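You operate a simulated robot arm through the tools that you are given. There is no shell and no other tool.

The job below is to be done with a simulated robot arm. You get a single attempt, and the scene is never put back.

TASK
Find the block's loose terminal with the continuity box, then tighten it.
Fine: selector on CORD, check, tighten the screw that the display names, check again till it reads GOOD, shut the guard.
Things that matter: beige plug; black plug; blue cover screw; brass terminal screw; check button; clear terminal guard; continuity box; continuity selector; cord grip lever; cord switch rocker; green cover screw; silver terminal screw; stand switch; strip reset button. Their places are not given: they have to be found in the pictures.

The check looks at the end state, three seconds after you hand in, the way a careful person would. Anything else that was tipped, shoved, dropped, spilled or broken makes it a failure.

THE ROBOT
A 6-joint arm with a two-finger gripper, fixed in place. Base frame: the origin is at the foot of the arm, x ahead of it, y to its left, z up; the work surface is at about z = 884. Units: mm, rad, N and s.
Its first joint turns from -2.897 to 2.897 rad. Payload 3.43 kg.
The TCP is the grasp point between the finger pads, 20 mm short of the fingertips. In the tool frame z runs along the fingers and y along their closing line. The gripper opens to 190 mm. The gripper's body begins 248 mm behind the TCP.
Orientation is that of the tool frame in the base frame, as a unit quaternion [x, y, z, w]. With the fingers straight down and closing along the base's y, the tool's x points along the base's -x, its y along +y and its z along -z.

THE INTERFACE
- The arm moves only by the tool send_rows. Its argument "motion" is a list of rows, each a list of 7 numbers: the shift along the base's x, y, z in mm, then the turn, a rotation vector about the base's x, y, z in rad, then the gripper command, from -1 (shut) to 1 (fully open), values between in proportion. In form: [[dx, dy, dz, ax, ay, az, gripper], ...]. A call has 1 to 20 rows; each row shifts and turns the commanded pose from where the row before left it. A row lasts 0.2 s, in which the tool goes at most 50 mm and 0.15 rad; a call with a longer step from one row to the next is refused whole, and so is a gripper value outside its range. Where a pose cannot be reached the arm comes as near as it can. A force on the tool above 80 N (or 10 N above the force at the start of the call, whichever is more), or a blocked arm, ends the call early, and 0.2 s more pass. Each finger travels about 45 mm/s and halts on what it meets, pressing with about 34 N; the grip force reading is that of the motor and also rises with nothing between the fingers. The clock runs only during rows and for 0.2 s after the last one: add rows that do not move to give the fingers time. It gives the time, the measured TCP pose, the force on the tool (base axes), the opening and the grip force at its end, in the units of the frame above (readings bear some noise), with the torque about the TCP (base axes, N m) and any sound that the robot's microphone picked up, and new pictures: "pictures" is both (left out), scene, wrist or none.
- Cameras (640 x 400 px; columns grow to the right, rows downward): "scene" is fixed at [219.2, 651.1, 1704.5]; the picture's right is [-0.60, -0.80, 0.00], its down [-0.65, 0.50, -0.57] and it looks along [0.46, -0.34, -0.82] (base axes); focal length 280 px, centre (320, 200). "wrist" rides on the gripper at [70, -9, -288] in the tool frame; the picture's right is [0.12, 0.99, 0.00], its down [-0.96, 0.12, -0.25] and it looks along [-0.25, 0.03, 0.97] (tool axes); focal length 261 px, centre (320, 200).
- raise_lower(by): slides the trunk up (or, below 0, down) by that many mm; the arm rides with it, the base frame stays. It gives what a move gives, with no picture.
- pixel_to_xyz(camera, pixels): there is no depth. For up to 12 entries [column, row, z] of the newest picture of that camera ("zoom" is the newest enlarged one), the place [x, y] in the base frame at which the ray of that pixel passes the height z, good to about 2 mm. The clock stands still meanwhile.
- enlarge(camera, box): a new picture of the part [left, top, right, bottom] of that camera's present view, enlarged. The clock stands still meanwhile.
- hand_in(): hands the job in; it is judged then, once.

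Unless the task says otherwise, let go and move clear before handing in.

The tools are called after "Call:" as name(argument=value, ...) on one line, values as JSON. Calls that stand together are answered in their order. send_rows: Moves the arm, as the interface text tells. Its arguments: {"type":"object","properties":{"motion":{"type":"array","items":{"type":"array","items":{"type":"number"}}},"pictures":{"type":"string","enum":["both","scene","wrist","none"]}},"required":["motion"]} The other tools are called the same way: raise_lower (by) slides the trunk up or down; pixel_to_xyz (camera, pixels) gives the place at which the rays of pixels pass given heights; enlarge (camera, box) takes an enlarged picture of a part of a camera's view; hand_in () hands the job in.

At the start:

```text
t: 0.0
eef_pos: [417.0, 587.4, 1348.6]
orientation: [0.0, 1.0, 0.0, 0.001]
contact_force: [0.1, -0.4, 0.1]
ft_torque: [-0.01, -0.02, 0.0]
opening: 190.0
grip_force: 0.1
trunk travel left (down, up): [-214.0, 26.0]
```

scene: 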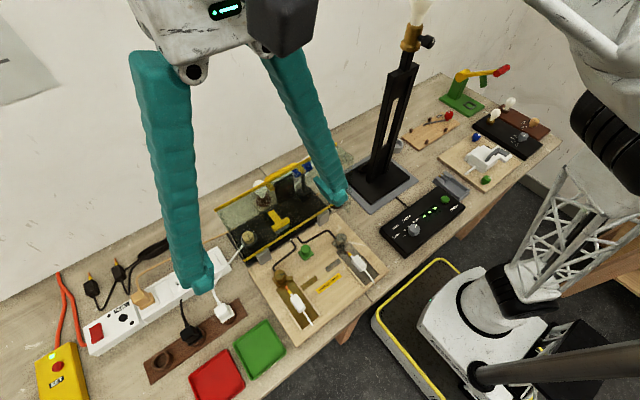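
wrist: 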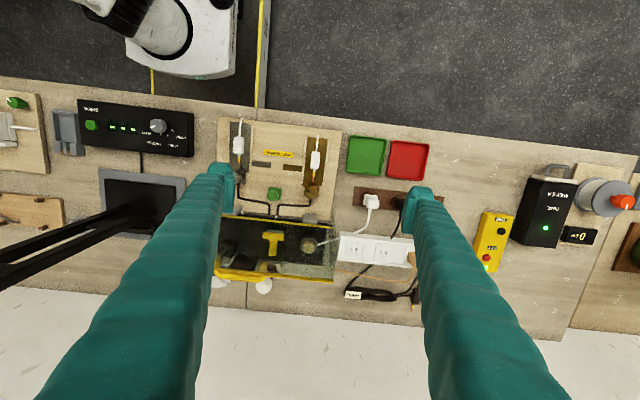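

The scene shows a long bench with several stations; the black box with green lights near scene (422,220) / wrist (135,127) looks like the continuity box. I'll enlarge several regions to identify parts.

Call:
enlarge(camera="scene", box=[360, 60, 560, 260])

Call:
enlarge(camera="scene", box=[200, 150, 400, 350])

Call:
enlarge(camera="wrist", box=[0, 80, 220, 240])

Call:
enlarge(camera="wrist", box=[200, 100, 450, 310])

Call:
enlarge(camera="wrist", box=[440, 140, 640, 300])

```text
2.00 times, centred on (460, 160) of scene
```

zoom: 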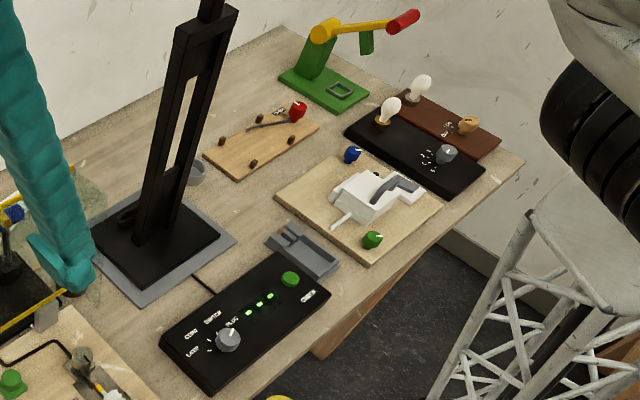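

```text
2.00 times, centred on (300, 250) of scene
```

zoom: 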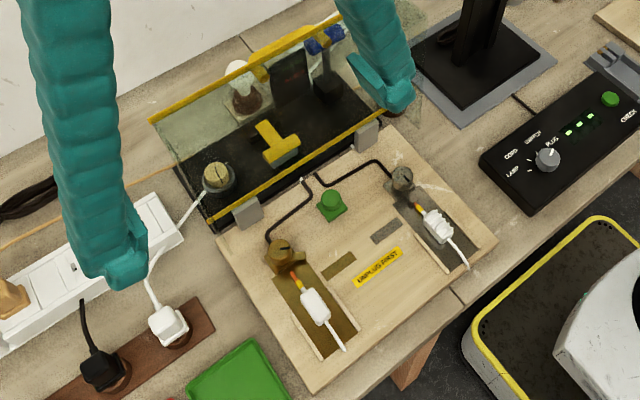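

```text
2.50 times, centred on (110, 160) of wrist
```

zoom: 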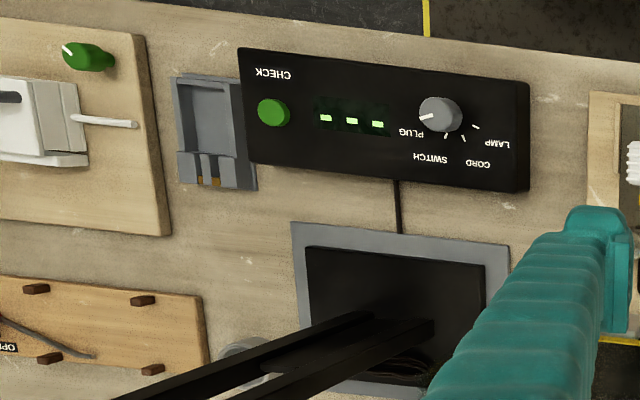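

```text
1.90 times, centred on (325, 205) of wrist
```

zoom: 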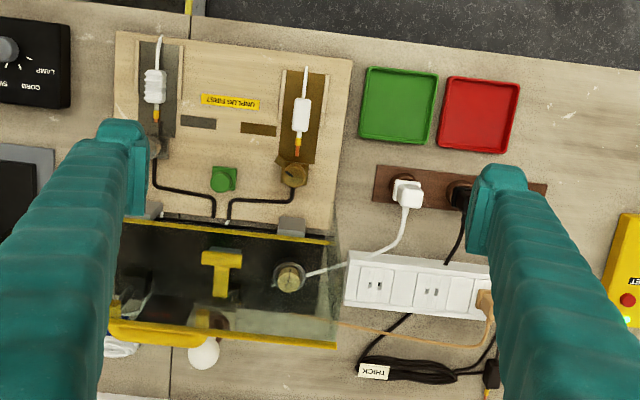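

```text
2.50 times, centred on (540, 220) of wrist
```

zoom: 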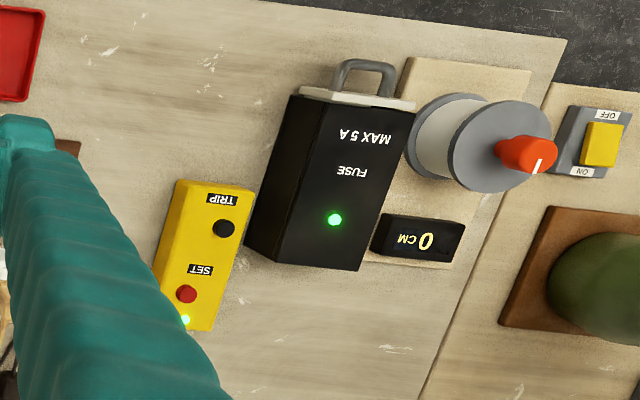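

The zooms show the continuity box (zoom: selector at grey knob, CORD/SWITCH/PLUG/LAMP marks, green CHECK button), and the wooden terminal board with brass and silver screws, with a clear guard standing open behind it. I'll get approximate places and take finer zooms.

Call:
pixel_to_xyz(camera="wrist", pixels=[[158, 126, 920], [91, 125, 910], [313, 192, 905], [232, 178, 905], [274, 193, 905], [271, 243, 930], [371, 202, 920], [405, 205, 920], [491, 257, 910], [415, 258, 910], [225, 215, 900], [335, 220, 900]])

Call:
enlarge(camera="scene", box=[200, 150, 300, 250])

Call:
enlarge(camera="scene", box=[380, 180, 480, 260])

Call:
enlarge(camera="scene", box=[30, 220, 250, 400])

Call:
enlarge(camera="wrist", box=[330, 180, 530, 310])

Call:
enlarge(camera="scene", box=[420, 60, 560, 200])

```text
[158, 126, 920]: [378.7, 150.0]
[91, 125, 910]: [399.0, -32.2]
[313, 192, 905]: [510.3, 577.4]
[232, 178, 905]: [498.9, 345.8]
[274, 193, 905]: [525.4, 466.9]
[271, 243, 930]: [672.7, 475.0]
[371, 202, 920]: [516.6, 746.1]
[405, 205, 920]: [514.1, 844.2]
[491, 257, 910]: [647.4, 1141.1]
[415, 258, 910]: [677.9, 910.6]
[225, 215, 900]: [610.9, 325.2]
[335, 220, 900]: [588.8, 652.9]
```

```text
4.00 times, centred on (250, 200) of scene
```

zoom: 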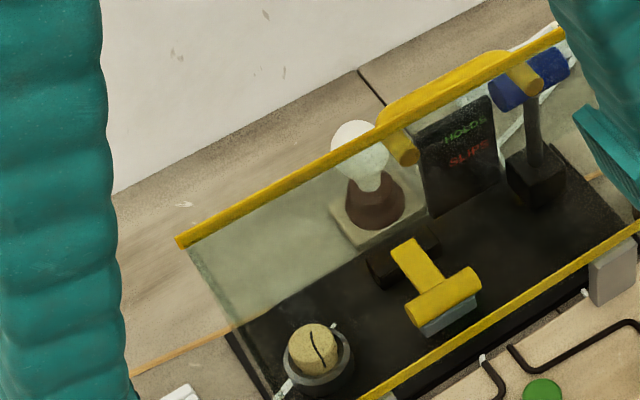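

```text
5.00 times, centred on (430, 220) of scene
```

zoom: 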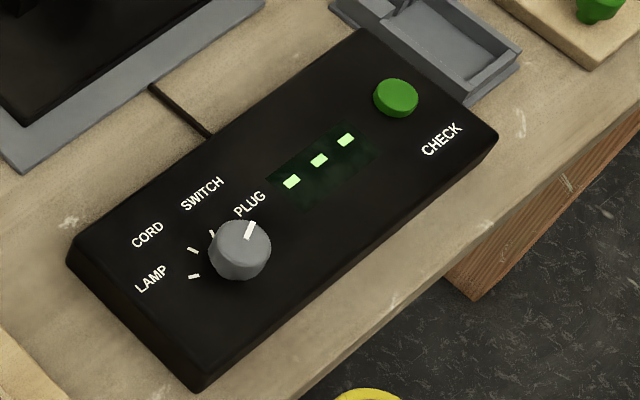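

```text
2.22 times, centred on (140, 310) of scene
```

zoom: 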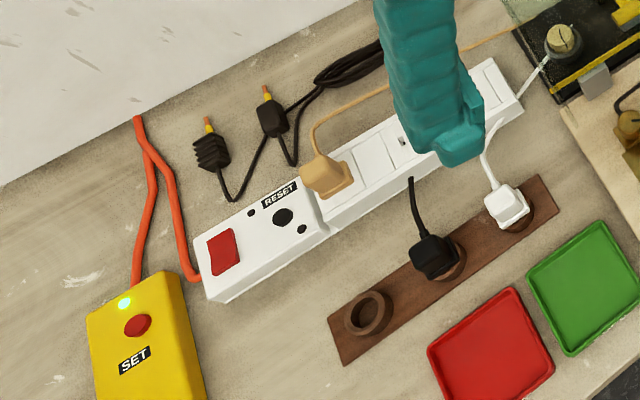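

```text
3.08 times, centred on (430, 245) of wrist
```

zoom: 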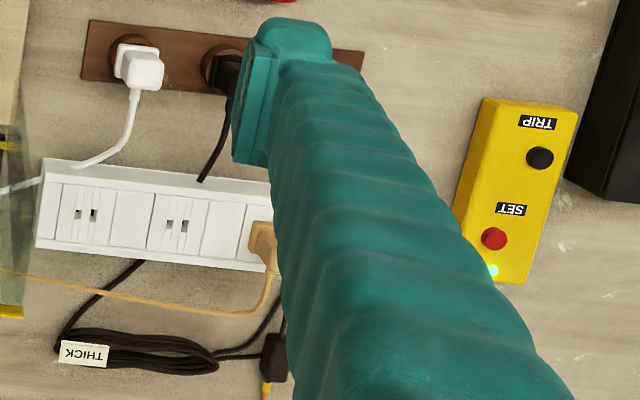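

```text
2.86 times, centred on (490, 130) of scene
```

zoom: 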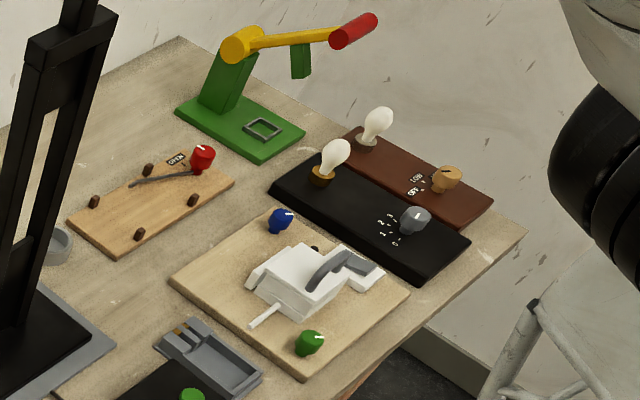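

The selector now points at PLUG and the display shows three dashes; the guard panel seems to stand open behind the terminal board at scene (270,220). I'll move the arm nearer over the terminal board to look closely.

Call:
send_rows(motion=[[-5, -30, -30, 0, 0, 0, 1], [-5, -30, -30, 0, 0, 0, 1], [-5, -30, -30, 0, 0, 0, 1], [-5, -27, -30, 0, 0, 0, 1]], pictures="both")

```text
t: 1.0
eef_pos: [398.2, 468.6, 1227.7]
orientation: [0.0, 1.0, 0.0, 0.0]
contact_force: [0.1, 0.7, -0.2]
ft_torque: [-0.14, 0.05, 0.02]
opening: 189.7
grip_force: 0.0
trunk travel left (down, up): [-214.0, 26.0]
```

scene: 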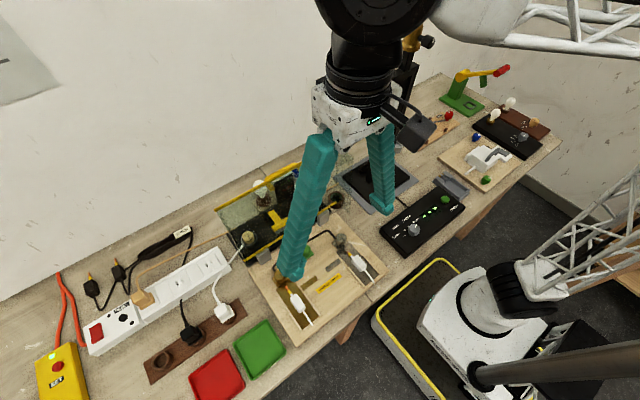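
wrist: 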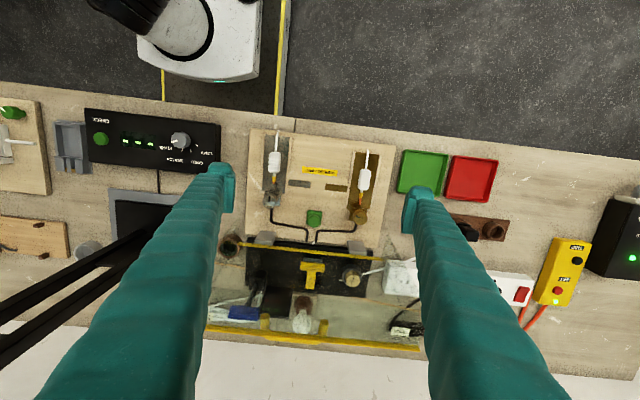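

Call:
enlarge(camera="wrist", box=[220, 120, 420, 260])

Call:
enlarge(camera="wrist", box=[200, 220, 440, 370])

Call:
enlarge(camera="wrist", box=[80, 100, 230, 194])

Call:
enlarge(camera="scene", box=[30, 220, 250, 400])

Call:
enlarge(camera="scene", box=[210, 160, 390, 300])

```text
2.86 times, centred on (320, 190) of wrist
```

zoom: 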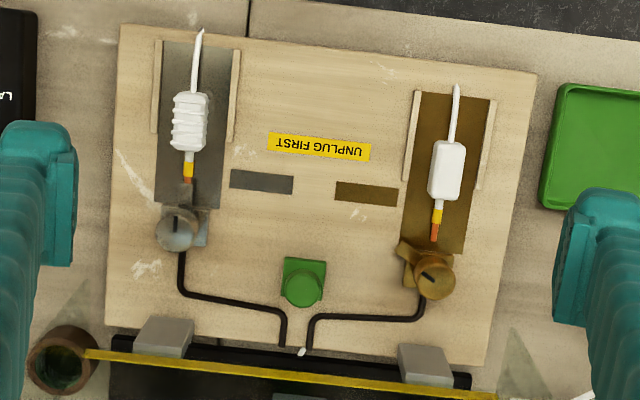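

```text
2.67 times, centred on (320, 295) of wrist
```

zoom: 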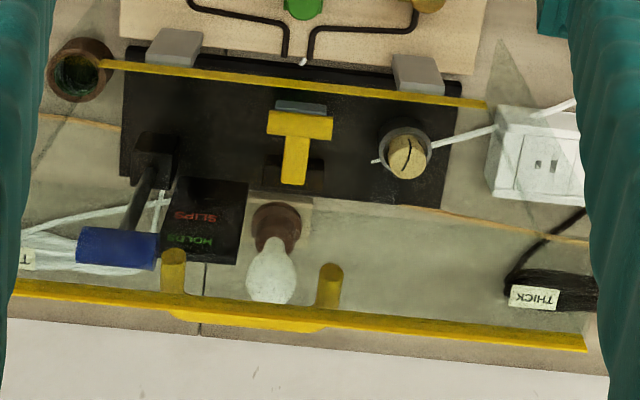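

```text
4.26 times, centred on (155, 147) of wrist
```

zoom: 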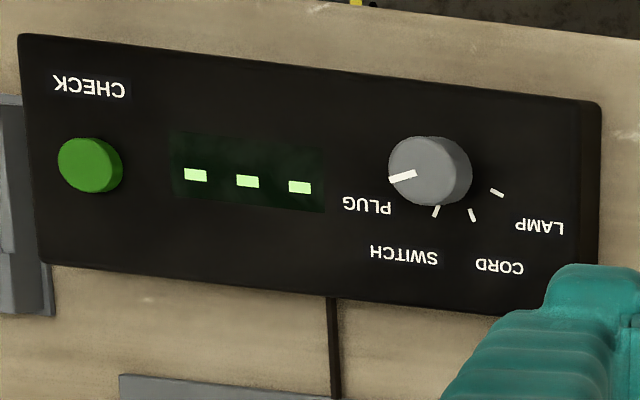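

```text
2.22 times, centred on (140, 310) of scene
```

zoom: 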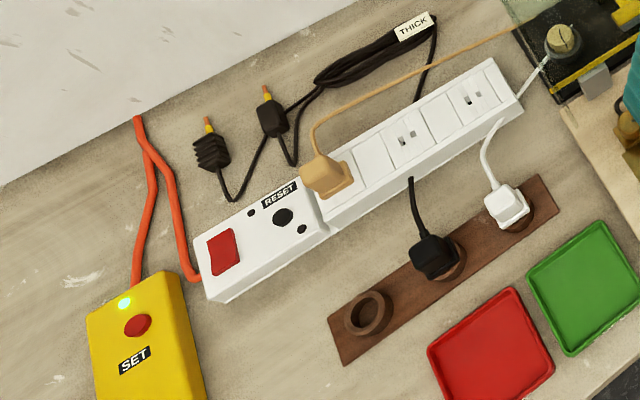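

```text
2.86 times, centred on (300, 230) of scene
```

zoom: 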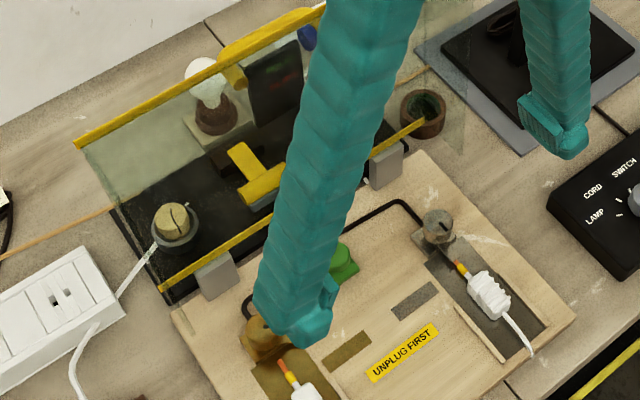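

The board has the silver screw on the left, brass screw on the right, a green knob at the middle and an "UNPLUG FIRST" label; the tan cord of the beige plug runs behind the black grip base toward the lamp stand. I'll move over toward the continuity box to trace the cords and see the selector better.

Call:
send_rows(motion=[[-12, -45, 0, 0, 0, 0, 1], [-12, -45, 0, 0, 0, 0, 1], [-12, -45, 0, 0, 0, 0, 1], [-12, -45, 0, 0, 0, 0, 1], [-12, -45, 0, 0, 0, 0, 1], [-12, -45, 0, 0, 0, 0, 1]], pictures="both")

```text
t: 2.4
eef_pos: [326.7, 198.7, 1231.9]
orientation: [0.0, 1.0, 0.0, 0.0]
contact_force: [1.2, 1.2, 0.0]
ft_torque: [-0.16, 0.2, 0.0]
opening: 189.9
grip_force: 0.0
trunk travel left (down, up): [-214.0, 26.0]
```

scene: 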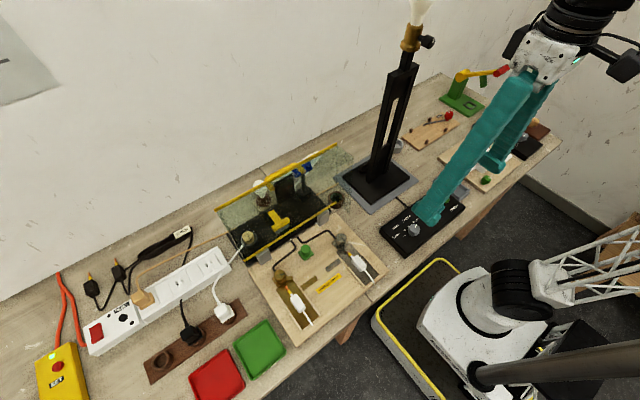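
wrist: 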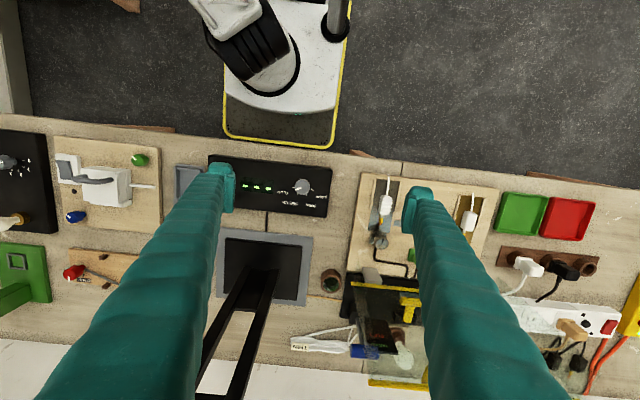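

Call:
enlarge(camera="wrist", box=[220, 220, 440, 395])

Call:
enlarge(camera="wrist", box=[205, 150, 335, 230])

Call:
enlarge(camera="scene", box=[210, 130, 400, 290])

Call:
enlarge(camera="wrist", box=[440, 180, 640, 400])

Call:
enlarge(camera="scene", box=[320, 120, 420, 220])

```text
2.29 times, centred on (330, 308) of wrist
```

zoom: 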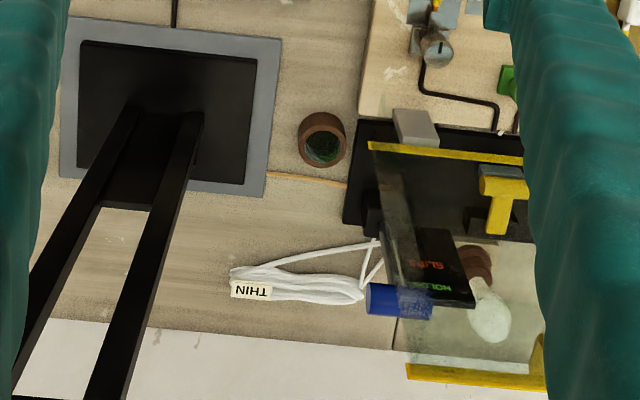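

```text
4.92 times, centred on (270, 190) of wrist
```

zoom: 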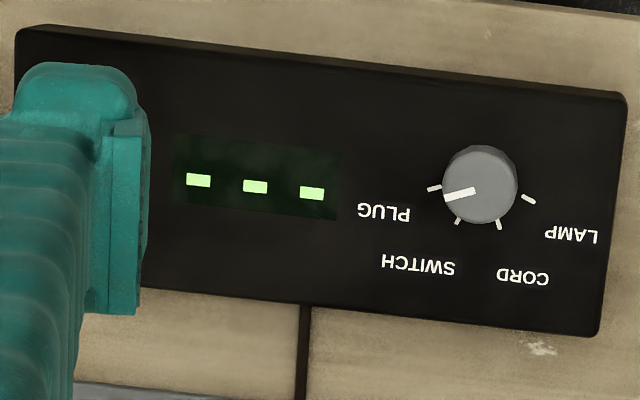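

```text
2.50 times, centred on (305, 210) of scene
```

zoom: 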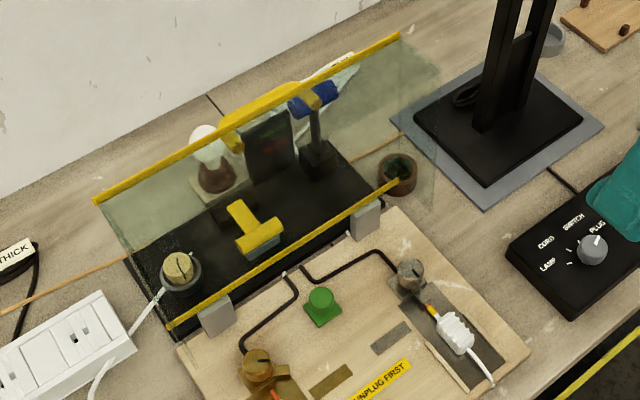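

```text
1.82 times, centred on (540, 290) of wrist
```

zoom: 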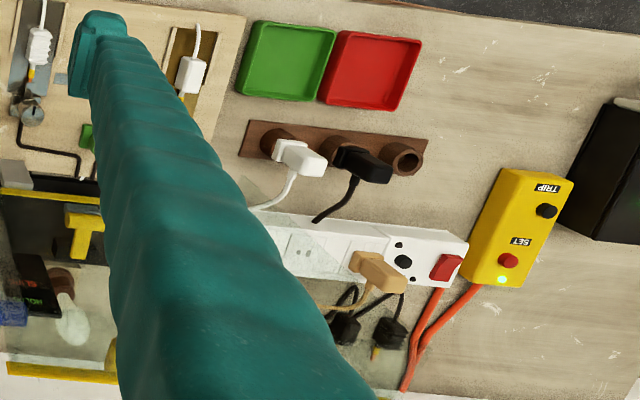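

```text
4.00 times, centred on (370, 170) of scene
```

zoom: 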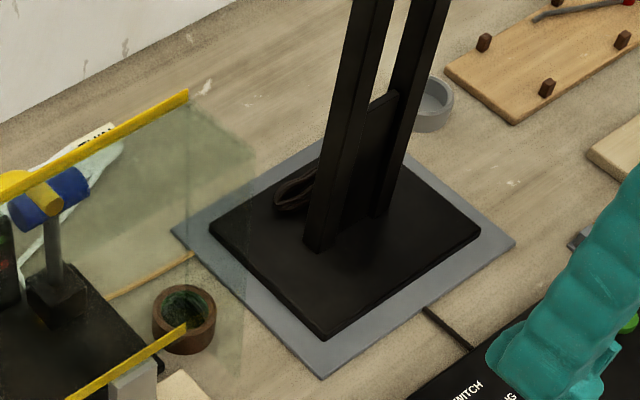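

The tan cord of the beige plug runs to the lamp stand, while the white plug (parked in the brown holder) feeds the grip/block cord, so the block looks unplugged. The selector knob is at wrist (302,186), pointing at PLUG, with CORD about 100° counter‑clockwise; I'll triangulate knob and button from both cameras.

Call:
pixel_to_xyz(camera="wrist", pixels=[[302.5, 186.3, 900], [302.5, 186.3, 920], [302.5, 186.3, 940], [302.5, 186.3, 960], [333, 169, 910], [329, 217, 910], [209, 155, 910]])

Call:
pixel_to_xyz(camera="scene", pixels=[[414, 228.6, 900], [414, 228.6, 920], [414, 228.6, 940], [414, 228.6, 960], [445.6, 199.2, 900], [445.6, 199.2, 920], [445.6, 199.2, 940]])

Call:
enlarge(camera="scene", box=[384, 200, 444, 260])

```text
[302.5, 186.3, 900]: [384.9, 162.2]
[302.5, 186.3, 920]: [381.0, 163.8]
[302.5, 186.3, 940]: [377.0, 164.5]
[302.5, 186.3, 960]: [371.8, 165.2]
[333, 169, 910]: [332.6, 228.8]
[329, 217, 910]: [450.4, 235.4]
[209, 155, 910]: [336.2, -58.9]
```

```text
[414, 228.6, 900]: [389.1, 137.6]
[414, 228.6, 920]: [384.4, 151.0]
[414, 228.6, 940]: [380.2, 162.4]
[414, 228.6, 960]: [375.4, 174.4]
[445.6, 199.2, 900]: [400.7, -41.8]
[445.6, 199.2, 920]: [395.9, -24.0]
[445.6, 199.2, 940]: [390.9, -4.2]
```

```text
6.67 times, centred on (414, 230) of scene
```

zoom: 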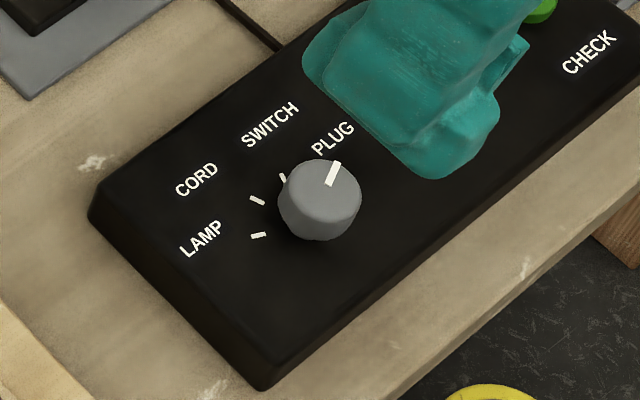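

Knob top triangulates to about (378,163,940). I'll triangulate the box's top corners and the check button to get the panel height.

Call:
pixel_to_xyz(camera="wrist", pixels=[[326.4, 217.2, 890], [326.4, 217.2, 910], [326.4, 217.2, 930], [332.6, 168.9, 890], [332.6, 168.9, 910], [332.6, 168.9, 930]])

Call:
pixel_to_xyz(camera="scene", pixels=[[380.5, 227.5, 890], [380.5, 227.5, 910], [380.5, 227.5, 930], [405.5, 253.6, 890], [405.5, 253.6, 910], [405.5, 253.6, 930]])

```text
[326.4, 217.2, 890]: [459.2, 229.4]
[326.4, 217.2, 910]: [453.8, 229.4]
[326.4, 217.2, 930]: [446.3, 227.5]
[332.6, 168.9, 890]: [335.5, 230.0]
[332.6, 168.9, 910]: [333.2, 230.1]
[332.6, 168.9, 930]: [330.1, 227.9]
```

```text
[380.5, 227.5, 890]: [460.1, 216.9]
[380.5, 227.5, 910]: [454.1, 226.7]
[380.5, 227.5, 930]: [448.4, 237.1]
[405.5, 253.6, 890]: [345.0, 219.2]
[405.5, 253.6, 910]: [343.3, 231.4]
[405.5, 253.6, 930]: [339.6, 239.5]
```

The panel top is at about z=912 and the knob (≈38 mm across) is centred near (379,163). I'll move above the knob with a narrowed opening and pre-turn by −50° so that the +100° turn stays in range.

Call:
pixel_to_xyz(camera="wrist", pixels=[[293.2, 187.6, 912], [297.8, 194.3, 912], [306.4, 195.1, 912], [312.3, 189.8, 912], [295.4, 190, 938], [301.5, 188, 938]])

Call:
send_rows(motion=[[8.7, -6, -30, 0, 0, -0.145, -0.1], [8.7, -6, -30, 0, 0, -0.145, -0.1], [8.7, -6, -30, 0, 0, -0.145, -0.1], [8.7, -6, -30, 0, 0, -0.145, -0.1], [8.7, -6, -30, 0, 0, -0.145, -0.1], [8.7, -6, -30, 0, 0, -0.145, -0.1], [0, 0, 0, 0, 0, 0, -0.1]], pictures="both")

```text
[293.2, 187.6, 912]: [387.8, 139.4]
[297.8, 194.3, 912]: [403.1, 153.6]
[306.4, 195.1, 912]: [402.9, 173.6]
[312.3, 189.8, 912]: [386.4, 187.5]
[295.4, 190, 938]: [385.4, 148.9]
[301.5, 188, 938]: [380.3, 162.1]
```

```text
t: 4.0
eef_pos: [375.7, 163.9, 1049.1]
orientation: [0.422, 0.907, 0.001, 0.001]
contact_force: [0.1, 0.0, -0.6]
ft_torque: [-0.04, 0.01, 0.02]
opening: 85.6
grip_force: 0.0
trunk travel left (down, up): [-214.0, 26.0]
```

scene: 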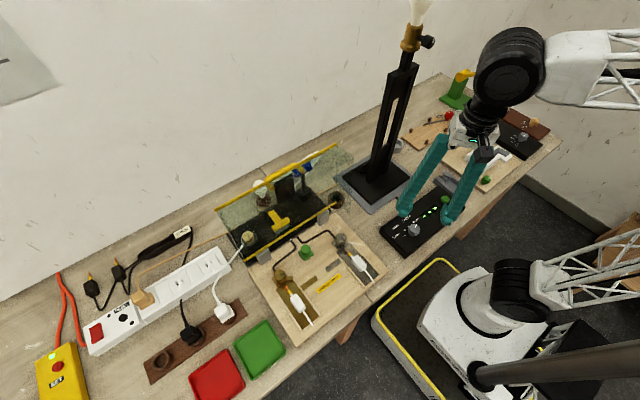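
wrist: 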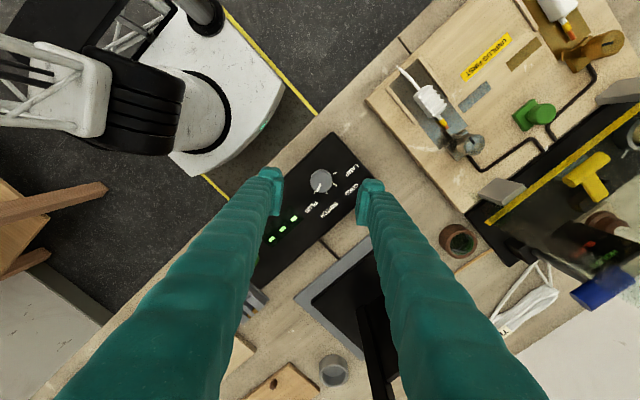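

Ticks fit a circle centred (380,163.5): PLUG ≈ −72°, CORD ≈ +24°. I'll zoom in to verify the knob lies between the fingers before descending.

Call:
enlarge(camera="wrist", box=[250, 130, 390, 220])

Call:
pixel_to_xyz(camera="wrist", pixels=[[321, 180, 938], [321, 180, 920]])

```text
4.44 times, centred on (320, 175) of wrist
```

zoom: 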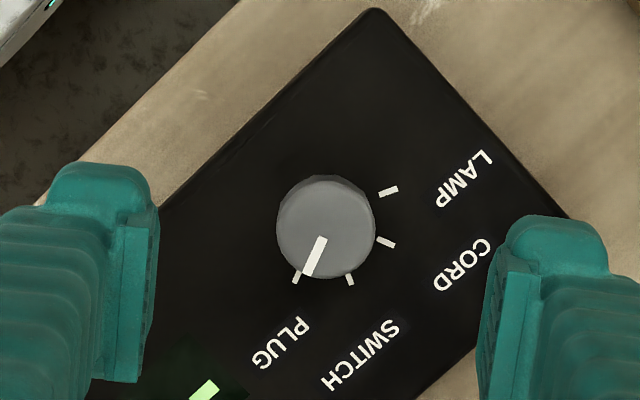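

```text
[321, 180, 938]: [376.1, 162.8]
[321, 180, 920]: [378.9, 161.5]
```

The knob is centred between the pads at about (377,163). I'll descend until the fingertips are a few mm over the panel and close on the knob.

Call:
send_rows(motion=[[1, -1, -40, 0, 0, 0, -0.1], [0, 0, -40, 0, 0, 0, -0.1], [0, 0, -20, 0, 0, 0, -0.1], [0, 0, -10, 0, 0, 0, -0.1], [0, 0, 0, 0, 0, 0, -0.1]], pictures="both")

```text
t: 5.2
eef_pos: [376.4, 162.9, 938.1]
orientation: [0.422, 0.907, 0.0, 0.001]
contact_force: [0.0, 0.5, 0.3]
ft_torque: [0.01, 0.01, 0.01]
opening: 85.5
grip_force: 0.0
trunk travel left (down, up): [-214.0, 26.0]
```

scene: 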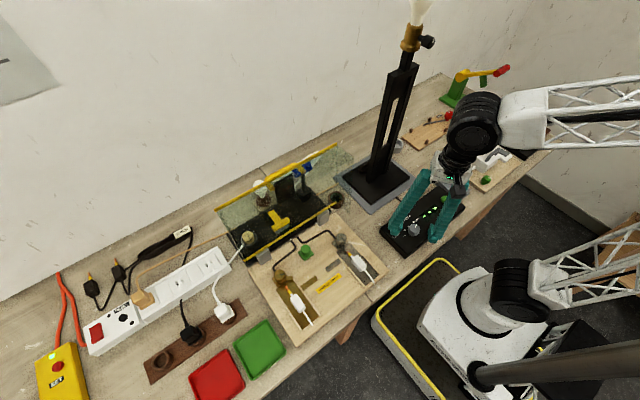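
wrist: 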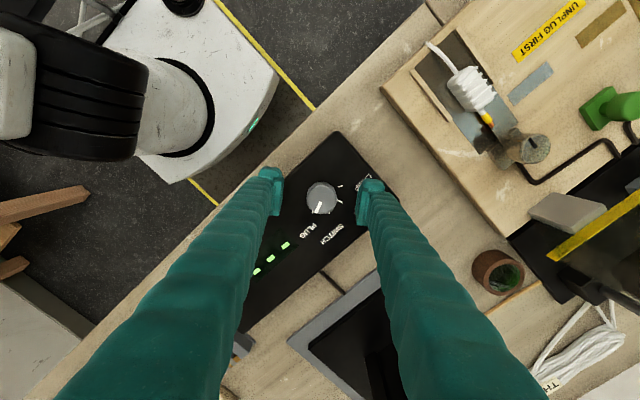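

The knob at wrist (321,197) coincides with the TCP's projected pixel, so the alignment is good. Closing on it now.

Call:
send_rows(motion=[[0, 0, 0, 0, 0, 0, -1], [0, 0, 0, 0, 0, 0, -1], [0, 0, 0, 0, 0, 0, -1], [0, 0, 0, 0, 0, 0, -1]], pictures="wrist")

```text
t: 6.2
eef_pos: [377.8, 163.4, 937.5]
orientation: [0.421, 0.907, 0.0, 0.002]
contact_force: [13.9, 11.9, -19.3]
ft_torque: [-0.01, -0.09, -0.02]
opening: 30.1
grip_force: 30.4
trunk travel left (down, up): [-214.0, 26.0]
```

wrist: 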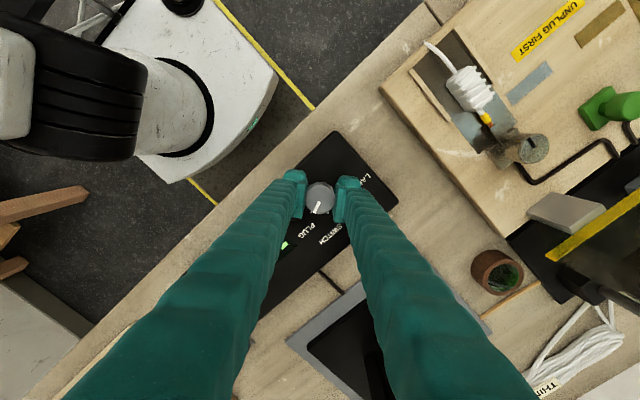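

The fingers hold the knob (opening 30 mm, 30 N); the side force suggests the knob centre is a mm or so further along +x,+y. I'll nudge the tool and turn counter‑clockwise half way, then check.

Call:
send_rows(motion=[[1.5, 0.8, 0, 0, 0, 0, -1], [0, 0, 0, 0, 0, 0.14, -1], [0, 0, 0, 0, 0, 0.14, -1], [0, 0, 0, 0, 0, 0.14, -1], [0, 0, 0, 0, 0, 0.14, -1], [0, 0, 0, 0, 0, 0.14, -1], [0, 0, 0, 0, 0, 0.14, -1]], pictures="both")

```text
t: 7.8
eef_pos: [379.1, 165.1, 938.5]
orientation: [0.014, 1.0, 0.0, 0.0]
contact_force: [-15.5, 11.9, -54.8]
ft_torque: [-0.1, 0.08, -0.05]
opening: 30.0
grip_force: 45.4
trunk travel left (down, up): [-214.0, 26.0]
```

scene: 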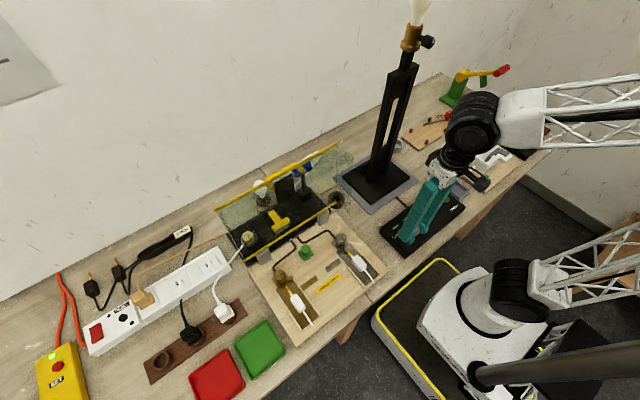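
wrist: 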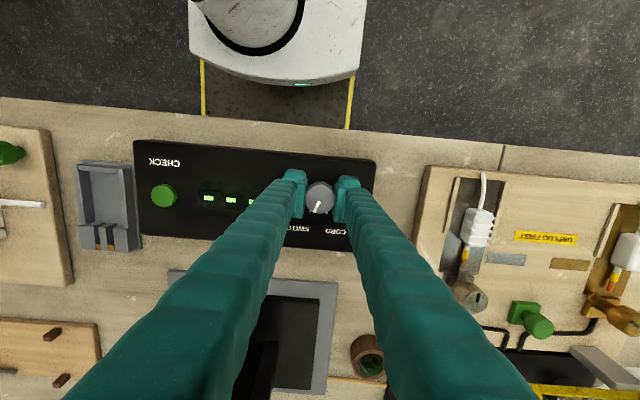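

The knob turned with the fingers (pointer now near SWITCH), but the vertical force grew to −55 N, so I'll open, inspect, and re-grip before the second half.

Call:
send_rows(motion=[[0, 0, 0, 0, 0, 0, -0.4], [0, 0, 0, 0, 0, 0, -0.4], [0, 0, 0, 0, 0, 0, -0.4]], pictures="wrist")

Call:
enlarge(camera="wrist", box=[260, 150, 380, 250])

```text
t: 8.6
eef_pos: [379.2, 164.1, 940.7]
orientation: [0.014, 1.0, 0.001, 0.002]
contact_force: [0.4, -0.8, 0.9]
ft_torque: [-0.03, -0.01, 0.03]
opening: 57.0
grip_force: 0.0
trunk travel left (down, up): [-214.0, 26.0]
```

wrist: 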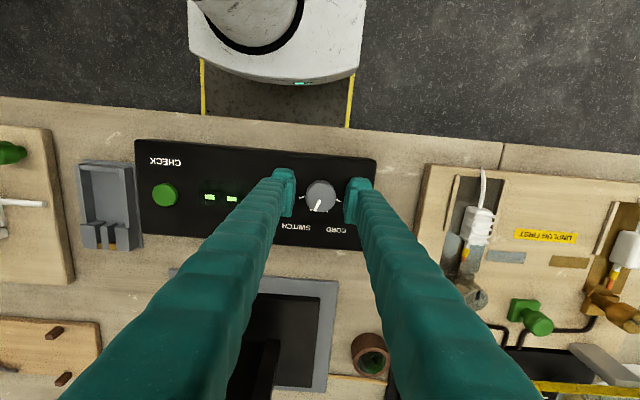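

```text
4.00 times, centred on (320, 200) of wrist
```

zoom: 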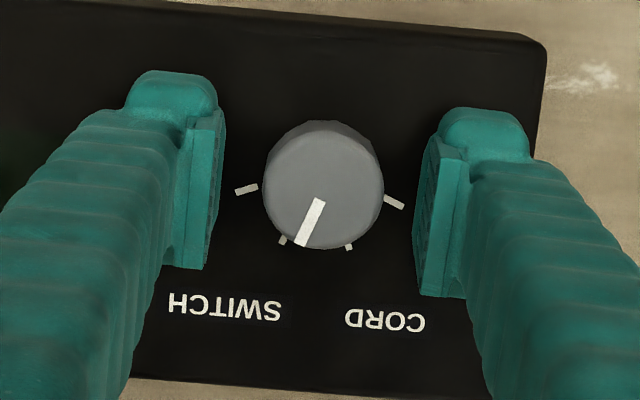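

The pointer now sits on the SWITCH tick and the tool had crept up to z≈940.7. I'll lower 2 mm, re-grip, and turn further in small steps.

Call:
send_rows(motion=[[0, 0, -2.5, 0, 0, 0, -0.4], [0, 0, 0, 0, 0, 0, -1], [0, 0, 0, 0, 0, 0, -1], [0, 0, 0, 0, 0, 0, -1], [0, 0, 0, 0, 0, 0.14, -1], [0, 0, 0, 0, 0, 0.14, -1], [0, 0, 0, 0, 0, 0.14, -1]], pictures="none")

```text
t: 10.2
eef_pos: [378.3, 166.1, 935.6]
orientation: [-0.194, 0.981, 0.001, 0.002]
contact_force: [-9.3, 28.6, -15.3]
ft_torque: [0.03, -0.17, -0.09]
opening: 30.0
grip_force: 44.6
trunk travel left (down, up): [-214.0, 26.0]
```

The grip holds with moderate side force (28.6 N in y); I'll ease the tool +1.5 mm in y and finish the turn.

Call:
send_rows(motion=[[-0.5, 1.5, 0, 0, 0, 0.14, -1], [0, 0, 0, 0, 0, 0.14, -1], [0, 0, 0, 0, 0, 0.14, -1], [0, 0, 0, 0, 0, 0, -1]], pictures="none")

Call:
send_rows(motion=[[0, 0, 0, 0, 0, 0, -0.2], [0, 0, 0, 0, 0, 0, -0.2], [0, 0, 0, 0, 0, 0, -0.2], [0, 0, 0, 0, 0, 0, -0.2]], pictures="both")

Call:
enlarge(camera="wrist", box=[250, 140, 390, 240])

```text
t: 11.2
eef_pos: [379.1, 166.5, 936.0]
orientation: [-0.395, 0.919, 0.0, 0.0]
contact_force: [-6.7, 10.4, -16.9]
ft_torque: [-0.31, 0.07, 0.09]
opening: 30.1
grip_force: 44.8
trunk travel left (down, up): [-214.0, 26.0]
```

```text
t: 12.2
eef_pos: [378.5, 167.4, 936.9]
orientation: [-0.394, 0.919, 0.001, 0.001]
contact_force: [0.6, -0.1, 0.2]
ft_torque: [0.01, -0.01, -0.02]
opening: 75.8
grip_force: 0.1
trunk travel left (down, up): [-214.0, 26.0]
```

scene: 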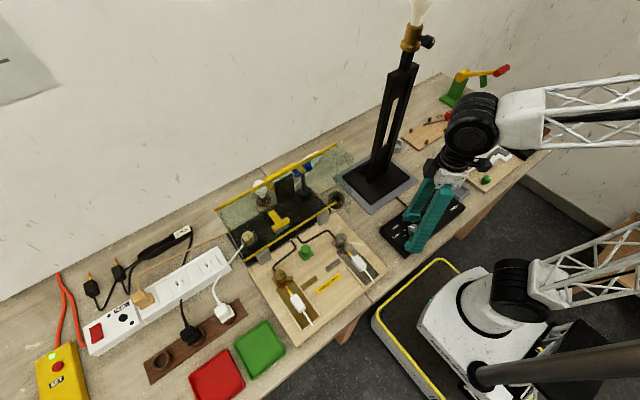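
wrist: 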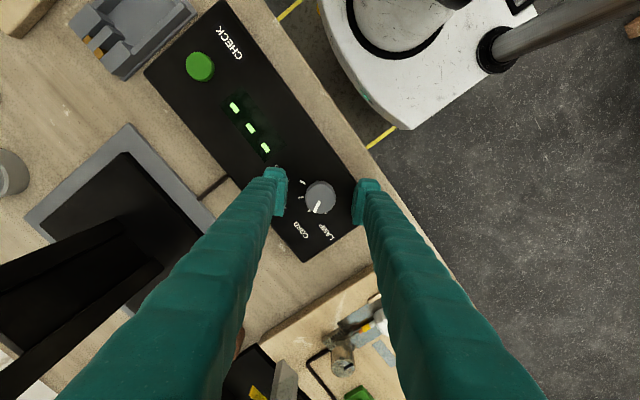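

```text
4.00 times, centred on (320, 190) of wrist
```

zoom: 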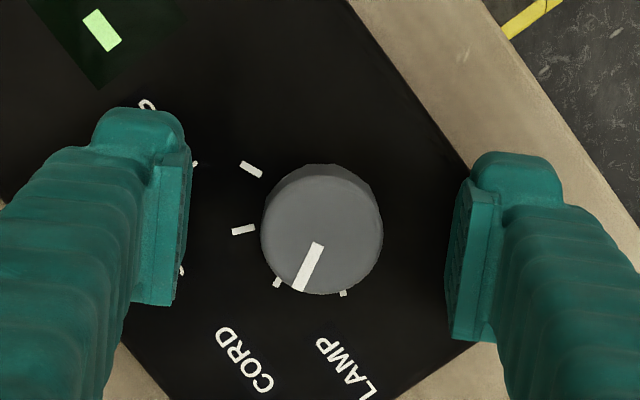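

The pointer lies about 9° past the CORD tick toward LAMP (tick spacing looks like 45°), so I'll re-grip and turn back about 0.15 rad.

Call:
send_rows(motion=[[0, 0, 0, 0, 0, 0, -1], [0, 0, 0, 0, 0, 0, -1], [0, 0, 0, 0, 0, 0, -1], [0, 0, 0, 0, 0, 0, -1], [0, 0, 0, 0, 0, -0.075, -1], [0, 0, 0, 0, 0, -0.075, -1], [0, 0, 0, 0, 0, 0, -1]], pictures="none")

Call:
send_rows(motion=[[0, 0, 0, 0, 0, 0, -0.2], [0, 0, 0, 0, 0, 0, -0.2], [0, 0, 0, 0, 0, 0, -0.2], [0, 0, 25, 0, 0, 0, -0.2], [0, 0, 25, 0, 0, 0, -0.2]], pictures="both")

Call:
enlarge(camera="wrist", box=[250, 140, 390, 240])

```text
t: 13.8
eef_pos: [378.5, 166.5, 935.4]
orientation: [-0.323, 0.946, 0.0, 0.0]
contact_force: [2.8, 1.3, -1.5]
ft_torque: [-0.08, -0.13, -0.3]
opening: 30.3
grip_force: 44.9
trunk travel left (down, up): [-214.0, 26.0]
```

```text
t: 15.0
eef_pos: [379.2, 168.2, 986.2]
orientation: [-0.324, 0.946, 0.0, 0.001]
contact_force: [0.0, 0.6, -0.5]
ft_torque: [0.01, 0.04, 0.02]
opening: 76.1
grip_force: 0.1
trunk travel left (down, up): [-214.0, 26.0]
```

scene: 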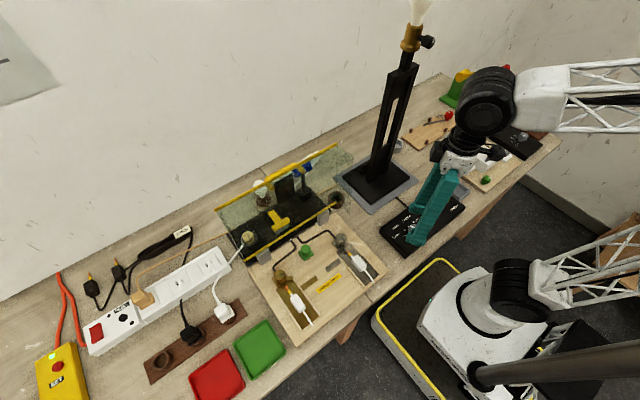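
wrist: 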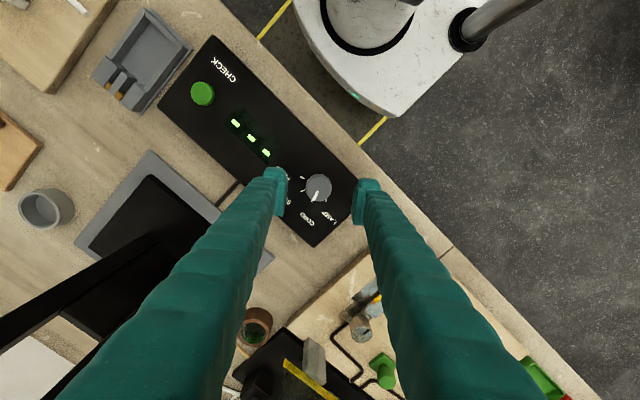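

```text
4.00 times, centred on (320, 190) of wrist
```

zoom: 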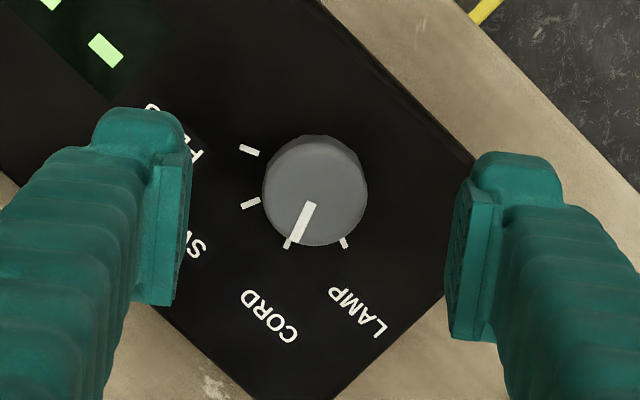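

The pointer now lines up with the CORD tick (zoom (289,243)). Next I'll locate the CHECK button at wrist (203,93).

Call:
enlarge(camera="wrist", box=[170, 60, 290, 160])

Call:
enlarge(camera="scene", box=[400, 180, 480, 240])

Call:
pixel_to_xyz(camera="wrist", pixels=[[202.8, 92.5, 912], [202.8, 92.5, 922], [202.8, 92.5, 932]])

Call:
pixel_to_xyz(camera="scene", pixels=[[445.6, 198.5, 912], [445.6, 198.5, 922], [445.6, 198.5, 932]])

```text
4.00 times, centred on (230, 110) of wrist
```

zoom: 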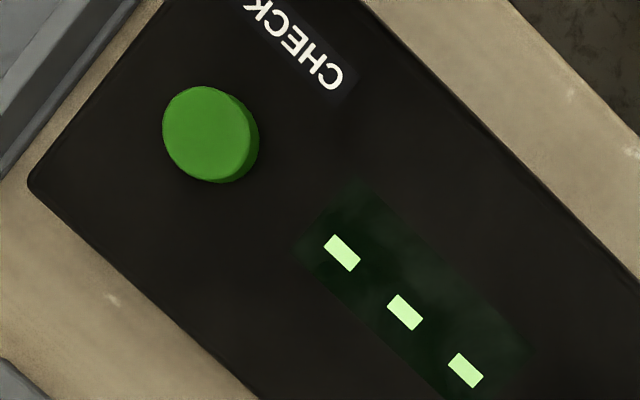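

```text
6.67 times, centred on (440, 210) of scene
```

zoom: 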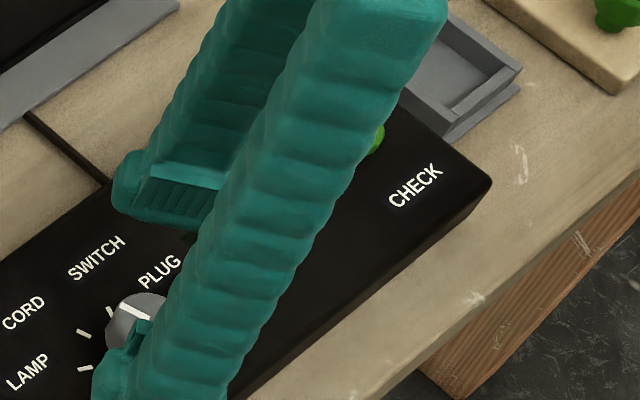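

```text
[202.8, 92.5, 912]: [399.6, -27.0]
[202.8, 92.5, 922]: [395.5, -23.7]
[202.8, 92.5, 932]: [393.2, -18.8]
```

```text
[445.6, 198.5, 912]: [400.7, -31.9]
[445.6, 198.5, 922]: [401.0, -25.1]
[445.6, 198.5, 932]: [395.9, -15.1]
```

The button top triangulates to about (397,−25,923). I'll close the gripper, unwind the yaw and move above the button.

Call:
send_rows(motion=[[3.6, -38.4, 5, 0, 0, -0.132, -1], [3.6, -38.4, 5, 0, 0, -0.132, -1], [3.6, -38.4, 0, 0, 0, -0.132, -1], [3.6, -38.4, 0, 0, 0, -0.132, -1], [3.6, -38.4, 0, 0, 0, -0.132, -1], [0, 0, 0, 0, 0, 0, -1]], pictures="both")

```text
t: 16.4
eef_pos: [395.8, -26.3, 995.5]
orientation: [0.001, 1.0, 0.001, 0.001]
contact_force: [-0.4, -0.4, -0.9]
ft_torque: [-0.04, 0.01, 0.01]
opening: 0.1
grip_force: 33.7
trunk travel left (down, up): [-214.0, 26.0]
```

scene: 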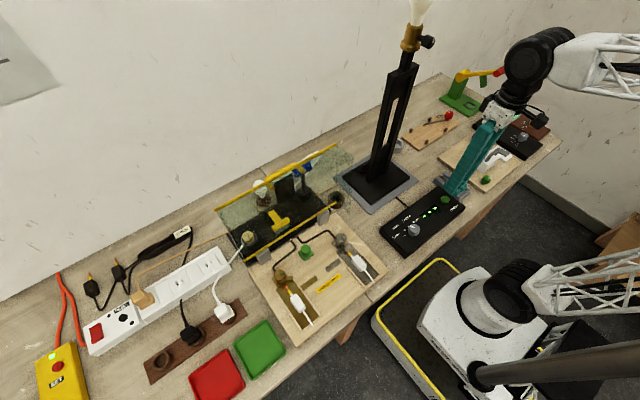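
wrist: 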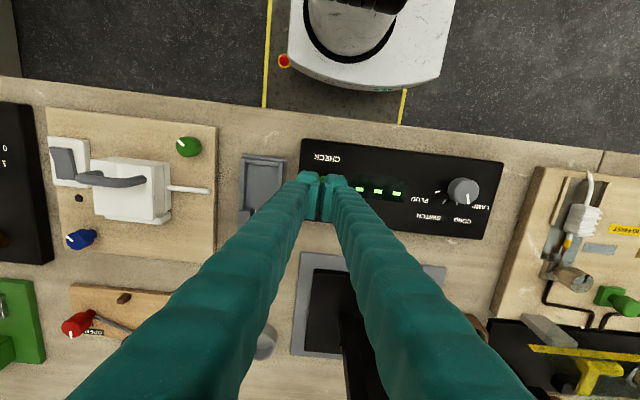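

Call:
enlarge(camera="wrist", box=[270, 150, 390, 240])

Call:
enlarge(camera="scene", box=[400, 170, 490, 240])

Call:
enlarge(camera="wrist", box=[340, 150, 500, 250])

```text
4.44 times, centred on (330, 195) of wrist
```

zoom: 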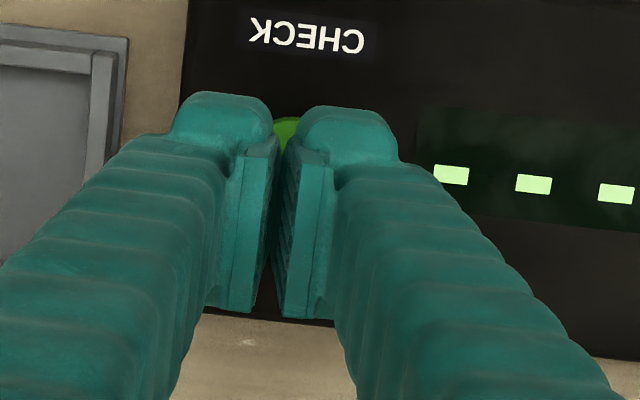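

```text
5.71 times, centred on (445, 205) of scene
```

zoom: 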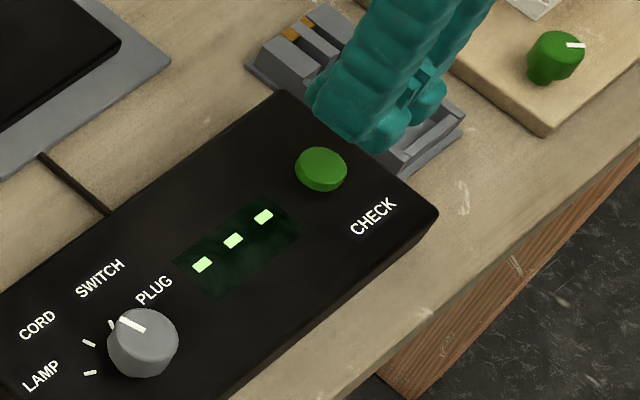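

```text
4.00 times, centred on (420, 200) of wrist
```

zoom: 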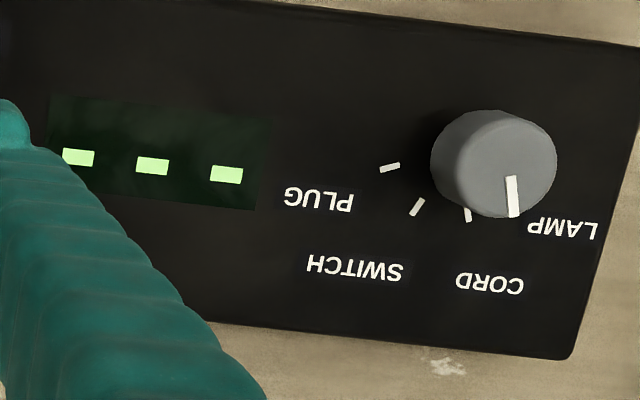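

The pointer matches CORD in both views, and the tool axis is over the button. Now I'll press down slowly.

Call:
send_rows(motion=[[0, 1, -25, 0, 0, 0, -1], [0, 0, -20, 0, 0, 0, -1], [0, 0, -4, 0, 0, 0, -1], [0, 0, -3, 0, 0, 0, -1], [0, 0, -2, 0, 0, 0, -1], [0, 0, -2, 0, 0, 0, -1]], pictures="both")

Call:
enlarge(camera="wrist", box=[340, 150, 500, 250])

```text
t: 17.8
eef_pos: [395.5, -24.4, 940.6]
orientation: [0.0, 1.0, 0.001, 0.001]
contact_force: [0.1, -0.5, 2.8]
ft_torque: [0.02, 0.0, -0.04]
opening: 6.1
grip_force: 34.6
trunk travel left (down, up): [-214.0, 26.0]
heard: click
```

scene: 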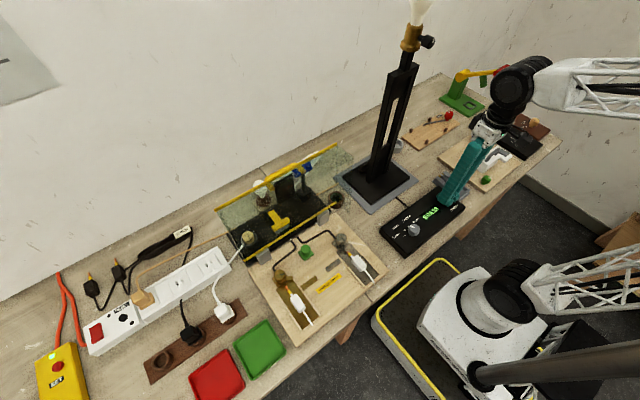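
wrist: 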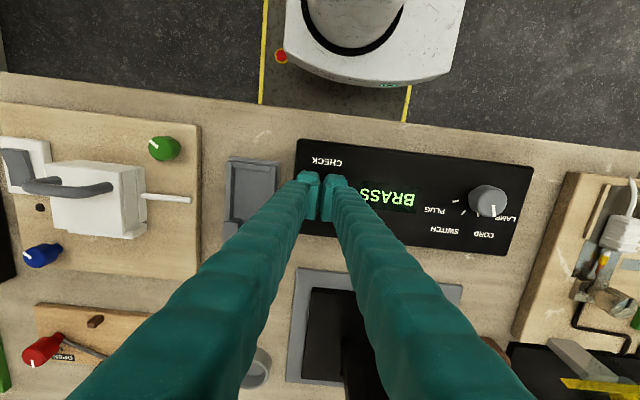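

```text
4.00 times, centred on (420, 200) of wrist
```

zoom: 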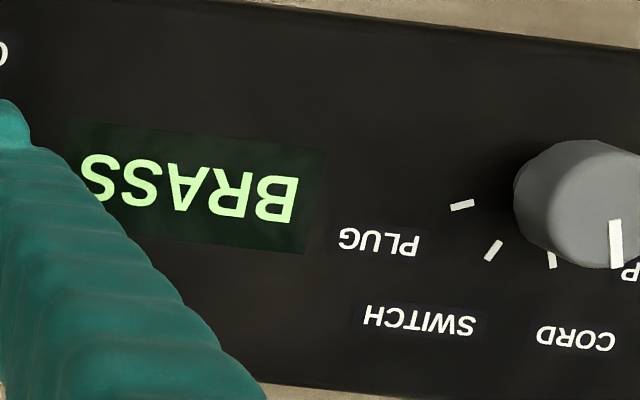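

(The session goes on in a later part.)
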